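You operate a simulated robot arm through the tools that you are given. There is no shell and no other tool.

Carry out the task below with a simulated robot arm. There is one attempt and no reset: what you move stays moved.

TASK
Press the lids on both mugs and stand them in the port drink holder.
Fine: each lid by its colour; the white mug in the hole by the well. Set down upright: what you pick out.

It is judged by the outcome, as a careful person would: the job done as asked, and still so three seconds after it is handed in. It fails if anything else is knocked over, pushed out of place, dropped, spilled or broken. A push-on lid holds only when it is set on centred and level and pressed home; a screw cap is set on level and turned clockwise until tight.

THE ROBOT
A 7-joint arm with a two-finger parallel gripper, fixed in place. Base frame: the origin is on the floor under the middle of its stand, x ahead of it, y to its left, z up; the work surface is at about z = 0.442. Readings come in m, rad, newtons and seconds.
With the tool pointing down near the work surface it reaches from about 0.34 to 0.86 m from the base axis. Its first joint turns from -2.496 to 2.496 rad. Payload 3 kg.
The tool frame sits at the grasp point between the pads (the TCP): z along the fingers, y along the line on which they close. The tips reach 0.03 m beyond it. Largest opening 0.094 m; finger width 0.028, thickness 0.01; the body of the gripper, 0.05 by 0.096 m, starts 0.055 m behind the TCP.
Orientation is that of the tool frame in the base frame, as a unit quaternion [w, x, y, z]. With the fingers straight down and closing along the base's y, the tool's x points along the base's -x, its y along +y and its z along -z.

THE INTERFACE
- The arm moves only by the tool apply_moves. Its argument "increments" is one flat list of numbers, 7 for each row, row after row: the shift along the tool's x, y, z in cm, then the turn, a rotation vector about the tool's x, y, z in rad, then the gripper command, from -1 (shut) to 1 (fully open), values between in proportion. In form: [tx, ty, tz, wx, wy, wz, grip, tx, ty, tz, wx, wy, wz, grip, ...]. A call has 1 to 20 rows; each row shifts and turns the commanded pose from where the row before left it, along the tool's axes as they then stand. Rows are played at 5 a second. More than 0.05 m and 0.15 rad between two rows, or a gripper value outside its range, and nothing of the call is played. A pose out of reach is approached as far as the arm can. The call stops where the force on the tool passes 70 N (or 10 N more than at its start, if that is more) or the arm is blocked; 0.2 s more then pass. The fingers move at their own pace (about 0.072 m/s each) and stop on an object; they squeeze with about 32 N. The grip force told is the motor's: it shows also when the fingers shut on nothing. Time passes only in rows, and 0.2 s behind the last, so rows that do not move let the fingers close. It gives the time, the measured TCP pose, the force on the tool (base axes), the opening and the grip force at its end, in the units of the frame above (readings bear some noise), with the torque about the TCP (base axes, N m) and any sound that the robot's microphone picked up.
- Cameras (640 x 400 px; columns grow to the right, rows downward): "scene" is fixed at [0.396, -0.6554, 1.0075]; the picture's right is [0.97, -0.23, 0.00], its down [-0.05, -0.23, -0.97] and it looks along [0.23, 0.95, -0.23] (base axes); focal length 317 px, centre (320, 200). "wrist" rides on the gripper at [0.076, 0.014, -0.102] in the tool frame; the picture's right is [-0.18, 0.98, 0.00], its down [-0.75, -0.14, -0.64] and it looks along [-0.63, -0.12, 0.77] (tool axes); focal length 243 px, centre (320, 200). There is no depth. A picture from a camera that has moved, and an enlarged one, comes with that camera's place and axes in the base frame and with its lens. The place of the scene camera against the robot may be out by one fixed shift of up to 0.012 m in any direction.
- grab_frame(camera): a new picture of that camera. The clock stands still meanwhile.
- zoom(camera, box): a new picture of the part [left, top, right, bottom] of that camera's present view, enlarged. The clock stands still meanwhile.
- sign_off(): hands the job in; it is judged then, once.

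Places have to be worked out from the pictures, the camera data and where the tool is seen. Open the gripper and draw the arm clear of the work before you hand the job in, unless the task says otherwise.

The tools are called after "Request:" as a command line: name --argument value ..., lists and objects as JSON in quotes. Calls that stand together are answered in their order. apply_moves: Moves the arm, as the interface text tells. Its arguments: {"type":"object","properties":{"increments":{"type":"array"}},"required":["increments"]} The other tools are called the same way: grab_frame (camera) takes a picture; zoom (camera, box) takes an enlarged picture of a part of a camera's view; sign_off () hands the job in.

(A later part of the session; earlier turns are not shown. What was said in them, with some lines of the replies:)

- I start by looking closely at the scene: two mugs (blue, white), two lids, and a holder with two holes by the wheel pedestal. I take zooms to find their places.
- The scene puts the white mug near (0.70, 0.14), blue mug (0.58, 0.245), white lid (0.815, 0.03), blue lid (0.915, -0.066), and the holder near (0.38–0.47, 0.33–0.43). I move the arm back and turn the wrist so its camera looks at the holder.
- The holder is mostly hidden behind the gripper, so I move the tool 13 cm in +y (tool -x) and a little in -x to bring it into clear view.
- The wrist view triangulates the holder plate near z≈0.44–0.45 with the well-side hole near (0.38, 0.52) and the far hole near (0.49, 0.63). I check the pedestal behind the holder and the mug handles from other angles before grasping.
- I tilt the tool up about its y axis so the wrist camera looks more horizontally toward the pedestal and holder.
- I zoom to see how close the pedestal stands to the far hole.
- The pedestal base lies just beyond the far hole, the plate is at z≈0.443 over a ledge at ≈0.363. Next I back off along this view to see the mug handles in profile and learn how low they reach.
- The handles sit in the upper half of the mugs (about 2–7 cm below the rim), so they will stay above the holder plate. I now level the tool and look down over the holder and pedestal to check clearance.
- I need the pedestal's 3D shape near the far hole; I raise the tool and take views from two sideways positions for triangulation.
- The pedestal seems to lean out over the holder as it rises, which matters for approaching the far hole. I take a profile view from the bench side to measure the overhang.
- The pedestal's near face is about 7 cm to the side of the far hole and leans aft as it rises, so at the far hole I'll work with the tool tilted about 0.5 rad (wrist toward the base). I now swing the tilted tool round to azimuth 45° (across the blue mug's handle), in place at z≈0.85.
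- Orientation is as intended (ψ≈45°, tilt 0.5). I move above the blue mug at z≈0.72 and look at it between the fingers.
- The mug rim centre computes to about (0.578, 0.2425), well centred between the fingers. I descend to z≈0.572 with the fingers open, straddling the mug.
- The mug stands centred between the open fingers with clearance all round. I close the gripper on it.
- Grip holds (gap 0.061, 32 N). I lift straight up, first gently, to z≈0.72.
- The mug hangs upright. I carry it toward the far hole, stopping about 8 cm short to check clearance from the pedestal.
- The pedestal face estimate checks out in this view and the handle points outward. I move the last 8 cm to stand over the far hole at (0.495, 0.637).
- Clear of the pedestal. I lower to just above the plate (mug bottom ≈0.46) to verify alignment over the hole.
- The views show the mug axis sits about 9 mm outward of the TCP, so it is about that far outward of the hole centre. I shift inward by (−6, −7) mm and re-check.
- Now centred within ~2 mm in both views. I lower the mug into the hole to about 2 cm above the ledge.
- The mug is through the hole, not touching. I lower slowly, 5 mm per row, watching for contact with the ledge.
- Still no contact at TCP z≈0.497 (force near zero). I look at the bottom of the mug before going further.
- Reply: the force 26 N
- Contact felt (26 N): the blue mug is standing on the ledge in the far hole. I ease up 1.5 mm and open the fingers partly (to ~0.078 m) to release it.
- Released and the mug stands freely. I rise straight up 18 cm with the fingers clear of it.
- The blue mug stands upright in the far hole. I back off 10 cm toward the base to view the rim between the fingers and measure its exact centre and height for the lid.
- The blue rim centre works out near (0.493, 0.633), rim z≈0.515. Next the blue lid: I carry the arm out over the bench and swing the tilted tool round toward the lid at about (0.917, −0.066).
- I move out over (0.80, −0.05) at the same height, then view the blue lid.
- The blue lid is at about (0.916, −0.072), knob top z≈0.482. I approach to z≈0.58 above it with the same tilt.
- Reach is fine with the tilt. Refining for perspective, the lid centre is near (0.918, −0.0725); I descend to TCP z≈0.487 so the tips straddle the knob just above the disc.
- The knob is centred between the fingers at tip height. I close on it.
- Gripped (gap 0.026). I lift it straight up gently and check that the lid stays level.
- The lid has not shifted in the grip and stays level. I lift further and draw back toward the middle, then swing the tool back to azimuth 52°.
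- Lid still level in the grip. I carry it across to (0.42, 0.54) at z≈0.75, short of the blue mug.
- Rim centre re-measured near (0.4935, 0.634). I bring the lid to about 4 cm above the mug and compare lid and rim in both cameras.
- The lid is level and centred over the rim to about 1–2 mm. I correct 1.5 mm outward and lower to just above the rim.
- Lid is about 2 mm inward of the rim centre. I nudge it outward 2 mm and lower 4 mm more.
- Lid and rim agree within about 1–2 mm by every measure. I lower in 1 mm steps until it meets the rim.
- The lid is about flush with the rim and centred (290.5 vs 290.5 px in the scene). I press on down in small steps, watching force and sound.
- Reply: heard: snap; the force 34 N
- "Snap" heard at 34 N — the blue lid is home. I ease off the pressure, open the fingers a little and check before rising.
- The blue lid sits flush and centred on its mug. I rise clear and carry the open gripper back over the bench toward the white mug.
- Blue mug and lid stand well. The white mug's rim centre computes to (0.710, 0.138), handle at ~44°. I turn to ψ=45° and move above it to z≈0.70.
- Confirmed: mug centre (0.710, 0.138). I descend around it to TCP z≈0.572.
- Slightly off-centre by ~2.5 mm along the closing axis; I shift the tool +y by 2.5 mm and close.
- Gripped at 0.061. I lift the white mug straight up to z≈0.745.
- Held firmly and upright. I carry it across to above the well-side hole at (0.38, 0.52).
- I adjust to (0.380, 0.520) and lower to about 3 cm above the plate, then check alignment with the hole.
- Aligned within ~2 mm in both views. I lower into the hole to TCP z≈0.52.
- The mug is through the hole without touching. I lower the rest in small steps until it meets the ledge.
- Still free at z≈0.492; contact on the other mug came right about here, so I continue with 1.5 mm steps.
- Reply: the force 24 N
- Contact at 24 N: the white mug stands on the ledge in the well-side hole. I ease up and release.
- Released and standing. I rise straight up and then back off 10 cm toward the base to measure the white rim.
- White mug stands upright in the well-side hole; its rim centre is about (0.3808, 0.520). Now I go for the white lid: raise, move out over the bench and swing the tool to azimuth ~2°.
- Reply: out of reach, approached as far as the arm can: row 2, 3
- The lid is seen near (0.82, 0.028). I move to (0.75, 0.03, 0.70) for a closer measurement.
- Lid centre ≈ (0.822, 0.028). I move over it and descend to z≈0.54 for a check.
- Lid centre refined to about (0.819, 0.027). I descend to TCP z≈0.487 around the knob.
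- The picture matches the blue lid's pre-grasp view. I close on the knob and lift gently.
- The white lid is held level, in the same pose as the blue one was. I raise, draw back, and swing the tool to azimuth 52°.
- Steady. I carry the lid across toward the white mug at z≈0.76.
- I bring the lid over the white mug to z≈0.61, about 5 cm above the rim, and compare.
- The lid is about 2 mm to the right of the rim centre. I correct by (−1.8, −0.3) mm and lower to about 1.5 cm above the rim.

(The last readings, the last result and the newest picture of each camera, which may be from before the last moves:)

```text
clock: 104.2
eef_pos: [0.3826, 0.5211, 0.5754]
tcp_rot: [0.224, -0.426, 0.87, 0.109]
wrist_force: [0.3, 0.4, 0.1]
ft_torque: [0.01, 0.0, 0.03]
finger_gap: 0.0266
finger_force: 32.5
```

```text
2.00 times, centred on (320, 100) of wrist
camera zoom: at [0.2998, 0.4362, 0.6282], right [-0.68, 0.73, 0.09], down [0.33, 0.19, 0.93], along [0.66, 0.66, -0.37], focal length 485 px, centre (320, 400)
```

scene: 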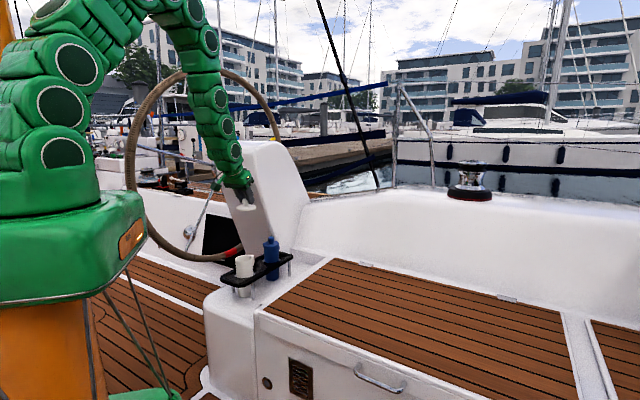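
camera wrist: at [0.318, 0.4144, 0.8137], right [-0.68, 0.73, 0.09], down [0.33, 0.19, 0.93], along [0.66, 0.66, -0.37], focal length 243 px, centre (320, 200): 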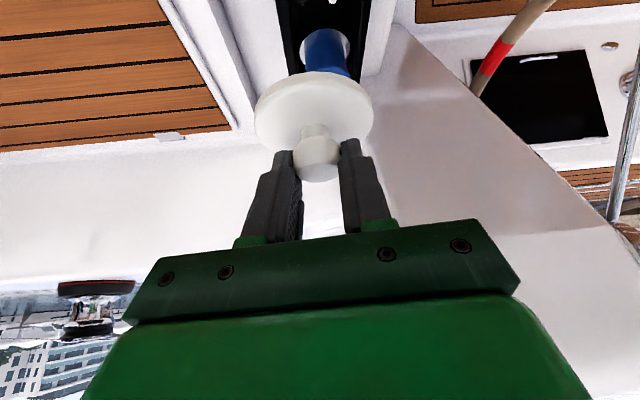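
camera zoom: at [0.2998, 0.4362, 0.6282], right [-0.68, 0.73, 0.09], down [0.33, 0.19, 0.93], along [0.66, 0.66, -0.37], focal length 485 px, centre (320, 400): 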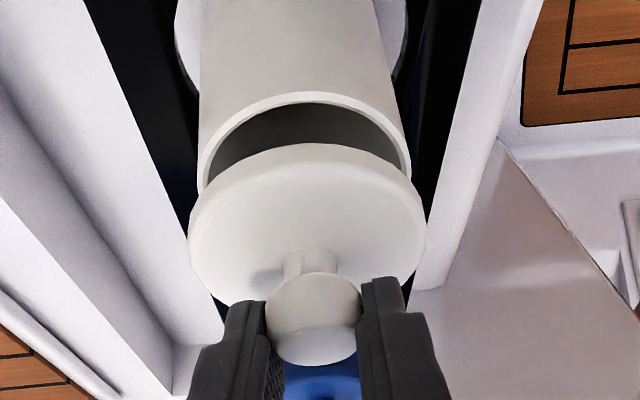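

Lid and rim agree within 1 mm. I lower to just above contact (TCP z≈0.562).

Request:
apply_moves --increments '[0.32, 0, 0.585, 0, 0, 0, -1, 0.32, 0, 0.585, 0, 0, 0, -1, 0, 0, 0, 0, 0, 0, -1]'

Request:
zoom --camera "scene" --box '[220, 230, 270, 280]'

Request:
zoom --camera "wrist" --box '[260, 40, 380, 140]'

```text
clock: 105.0
eef_pos: [0.382, 0.5209, 0.5612]
tcp_rot: [0.224, -0.427, 0.869, 0.11]
wrist_force: [0.6, 0.1, 0.9]
ft_torque: [0.01, -0.02, 0.02]
finger_gap: 0.0266
finger_force: 31.8
```

```text
8.00 times, centred on (245, 255) of scene
camera zoom: at [0.396, -0.6554, 1.0075], right [0.97, -0.23, 0.0], down [-0.05, -0.23, -0.97], along [0.23, 0.95, -0.23], focal length 2536 px, centre (920, -240)
```

zoom: 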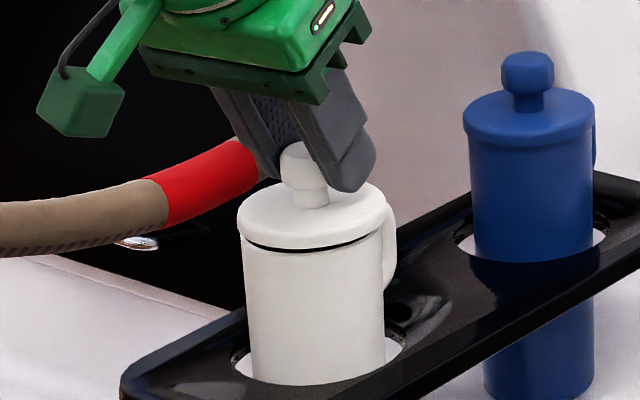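

```text
4.00 times, centred on (320, 90) of wrist
camera zoom: at [0.2993, 0.4359, 0.6148], right [-0.68, 0.73, 0.09], down [0.33, 0.19, 0.93], along [0.66, 0.66, -0.37], focal length 970 px, centre (320, 640)
```

zoom: 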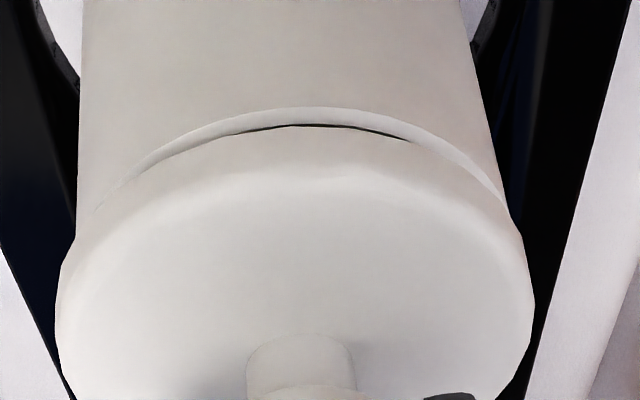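

Centred within ~0.5 mm. I lower in 1 mm steps and press until it snaps.

Request:
apply_moves --increments '[0.048, 0, 0.0873, 0, 0, 0, -1, 0.048, 0, 0.0873, 0, 0, 0, -1, 0.048, 0, 0.0873, 0, 0, 0, -1, 0, 0, 0, 0, 0, 0, -1]'

Request:
apply_moves --increments '[0.048, 0, 0.0873, 0, 0, 0, -1, 0.048, 0, 0.0873, 0, 0, 0, -1, 0, 0, 0, 0, 0, 0, -1]'

```text
clock: 106.0
eef_pos: [0.3811, 0.5209, 0.5588]
tcp_rot: [0.224, -0.427, 0.869, 0.11]
wrist_force: [-0.7, -0.4, 0.5]
ft_torque: [0.04, 0.01, 0.02]
finger_gap: 0.0262
finger_force: 31.6
```

```text
clock: 106.8
eef_pos: [0.382, 0.5206, 0.5579]
tcp_rot: [0.224, -0.427, 0.869, 0.11]
wrist_force: [-2.1, -0.1, 5.8]
ft_torque: [0.01, 0.1, 0.03]
finger_gap: 0.0261
finger_force: 32.2
heard: snap
```

"Snap" heard. I look, and then press slightly further to be sure it's fully home, as with the blue one (≈30 N).

Request:
zoom --camera "scene" --box '[220, 230, 270, 280]'

Request:
apply_moves --increments '[0.048, 0, 0.0873, 0, 0, 0, -1, 0.024, 0, 0.044, 0, 0, 0, -1, 0, 0, 0, 0, 0, 0, -1]'

Request:
zoom --camera "scene" --box '[220, 230, 270, 280]'

Request:
zoom --camera "wrist" --box '[260, 40, 380, 140]'

```text
8.00 times, centred on (245, 255) of scene
camera zoom: at [0.396, -0.6554, 1.0075], right [0.97, -0.23, 0.0], down [-0.05, -0.23, -0.97], along [0.23, 0.95, -0.23], focal length 2536 px, centre (920, -240)
```

zoom: 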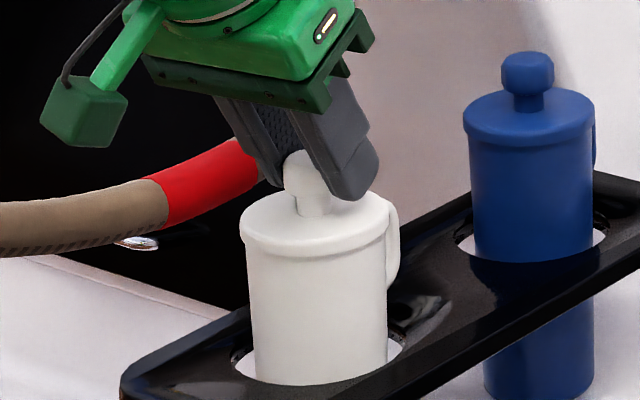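

```text
clock: 107.6
eef_pos: [0.3825, 0.5218, 0.5572]
tcp_rot: [0.225, -0.427, 0.869, 0.11]
wrist_force: [-3.7, -2.4, 38.8]
ft_torque: [0.07, 0.01, 0.06]
finger_gap: 0.0267
finger_force: 31.8
```

```text
8.00 times, centred on (245, 255) of scene
camera zoom: at [0.396, -0.6554, 1.0075], right [0.97, -0.23, 0.0], down [-0.05, -0.23, -0.97], along [0.23, 0.95, -0.23], focal length 2536 px, centre (920, -240)
```

zoom: 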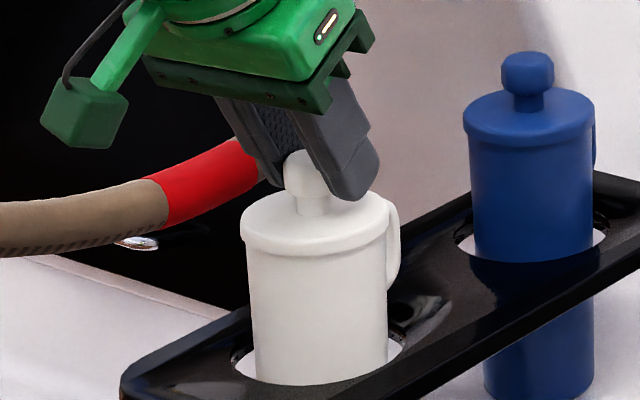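

```text
4.00 times, centred on (320, 90) of wrist
camera zoom: at [0.3004, 0.4369, 0.6095], right [-0.68, 0.73, 0.09], down [0.32, 0.19, 0.93], along [0.66, 0.66, -0.36], focal length 970 px, centre (320, 640)
```

zoom: 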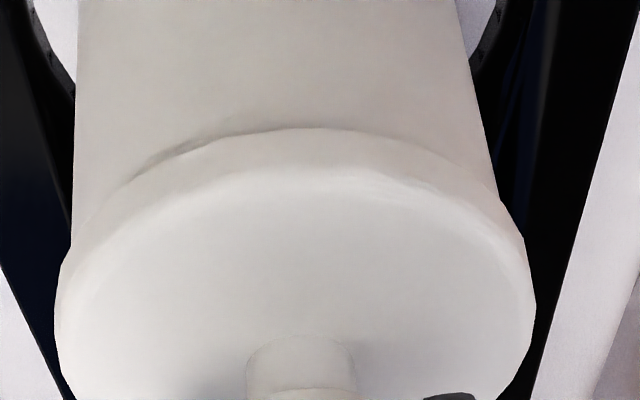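

Firm at 39 N with the lid flush all round. I ease off, open the fingers, and check.

Request:
apply_moves --increments '[-0.072, 0, -0.131, 0, 0, 0, -1, 0, 0, 0, 0, 0, 0, -1, 0, 0, 0, 0, 0, 0, -0.2, 0, 0, 0, 0, 0, 0, 0.1, 0, 0, 0, 0, 0, 0, 0.28, 0, 0, 0, 0, 0, 0, 0.28]'

Request:
zoom --camera "scene" --box '[220, 230, 270, 280]'

```text
clock: 109.0
eef_pos: [0.3819, 0.5209, 0.5567]
tcp_rot: [0.224, -0.427, 0.869, 0.109]
wrist_force: [-0.6, 0.2, -0.9]
ft_torque: [-0.01, 0.03, 0.01]
finger_gap: 0.0602
finger_force: 0.1
```

```text
8.00 times, centred on (245, 255) of scene
camera zoom: at [0.396, -0.6554, 1.0075], right [0.97, -0.23, 0.0], down [-0.05, -0.23, -0.97], along [0.23, 0.95, -0.23], focal length 2536 px, centre (920, -240)
```

zoom: 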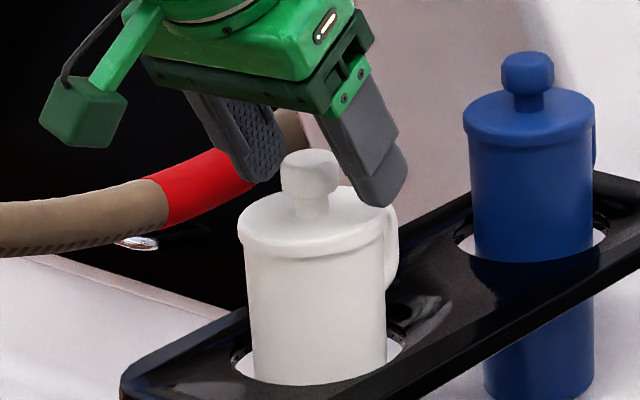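

Released cleanly; both lids sit flush. I rise straight up and draw the arm clear toward the bench.

Request:
apply_moves --increments '[-0.6, 0, -1.09, 0, 0, 0, 0.28, -1.81, 0, -3.28, 0, 0, 0, 0.28, -1.81, 0, -3.28, 0, 0, 0, 0.28, -1.81, 0, -3.28, 0, 0, 0, 0.28, -1.81, 0, -3.28, 0, 0, 0, 0.28, -1.3, 0, -2.4, 0, 0, 0, 1, 1.3, -3.8, -1.2, 0, 0, 0, 1, 1.3, -3.8, -1.2, 0, 0, 0, 1, 1.3, -3.8, -1.2, 0, 0, 0, 1, 1.3, -3.8, -1.2, 0, 0, 0, 1, 1.3, -3.8, -1.2, 0, 0, 0, 1, 1.3, -3.8, -1.2, 0, 0, 0, 1, 1.3, -3.8, -1.2, 0, 0, 0, 1, 1.3, -3.8, -1.2, 0, 0, 0, 1, 0, 0, 0, 0, 0, 0, 1]'

Request:
grab_frame --camera "scene"

Request:
zoom --camera "scene" --box '[220, 210, 310, 310]'

Request:
grab_frame --camera "wrist"

```text
clock: 112.2
eef_pos: [0.5392, 0.2252, 0.7788]
tcp_rot: [0.224, -0.427, 0.869, 0.11]
wrist_force: [0.4, 0.1, -0.5]
ft_torque: [0.02, 0.0, 0.02]
finger_gap: 0.0941
finger_force: 0.0
```

```text
taken
```

scene: 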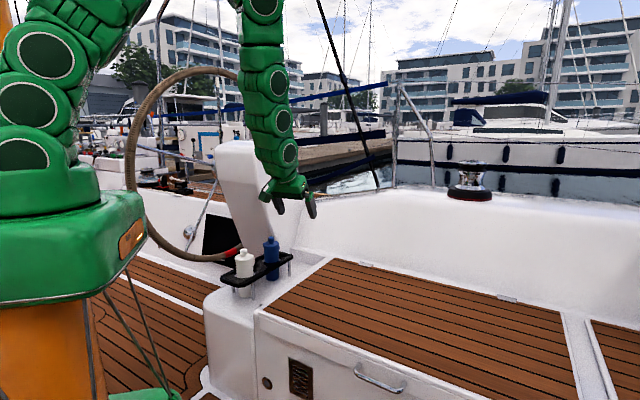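

```text
4.00 times, centred on (265, 260) of scene
camera zoom: at [0.396, -0.6554, 1.0075], right [0.97, -0.23, 0.0], down [-0.05, -0.23, -0.97], along [0.23, 0.95, -0.23], focal length 1268 px, centre (540, -40)
```

zoom: 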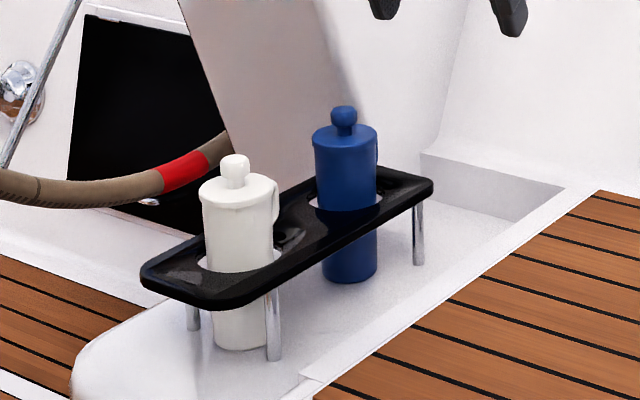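

```text
taken
camera wrist: at [0.457, 0.1409, 0.8327], right [-0.68, 0.73, 0.09], down [0.33, 0.19, 0.93], along [0.66, 0.66, -0.37], focal length 243 px, centre (320, 200)
```

wrist: 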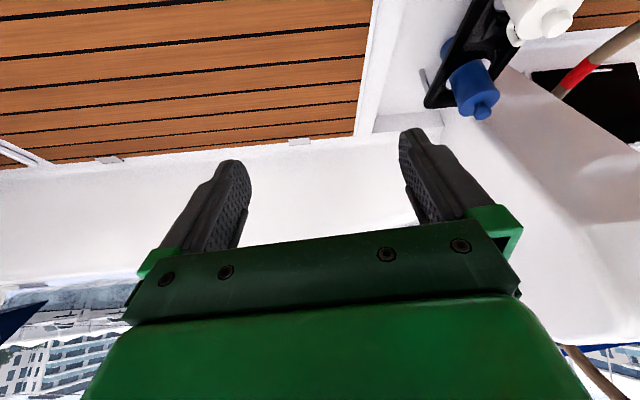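

Both mugs stand upright in the port holder with their matching lids snapped on, white in the hole by the cockpit well. The cabin entrance is ahead (+x), so this side is port. The gripper is open and clear, so I hand the job in.

Request:
sign_off

```text
The job is handed in.
```

Both mugs are standing upright in the port drink holder with their matching lids pressed on. The white mug is in the hole by the cockpit well, and the blue one is in the other.

- **Lids:** Each lid gave an audible snap and held firm under about 34 N (blue) and 39 N (white). In the last pictures both sit flush and centred.
- **Which side is port:** I took this bench as port because the cabin entrance lies ahead of it. I saw only this one holder and did not look over the opposite side.
- **Surroundings:** I saw nothing else touched or moved. The gripper is open and the arm is drawn clear over the bench.
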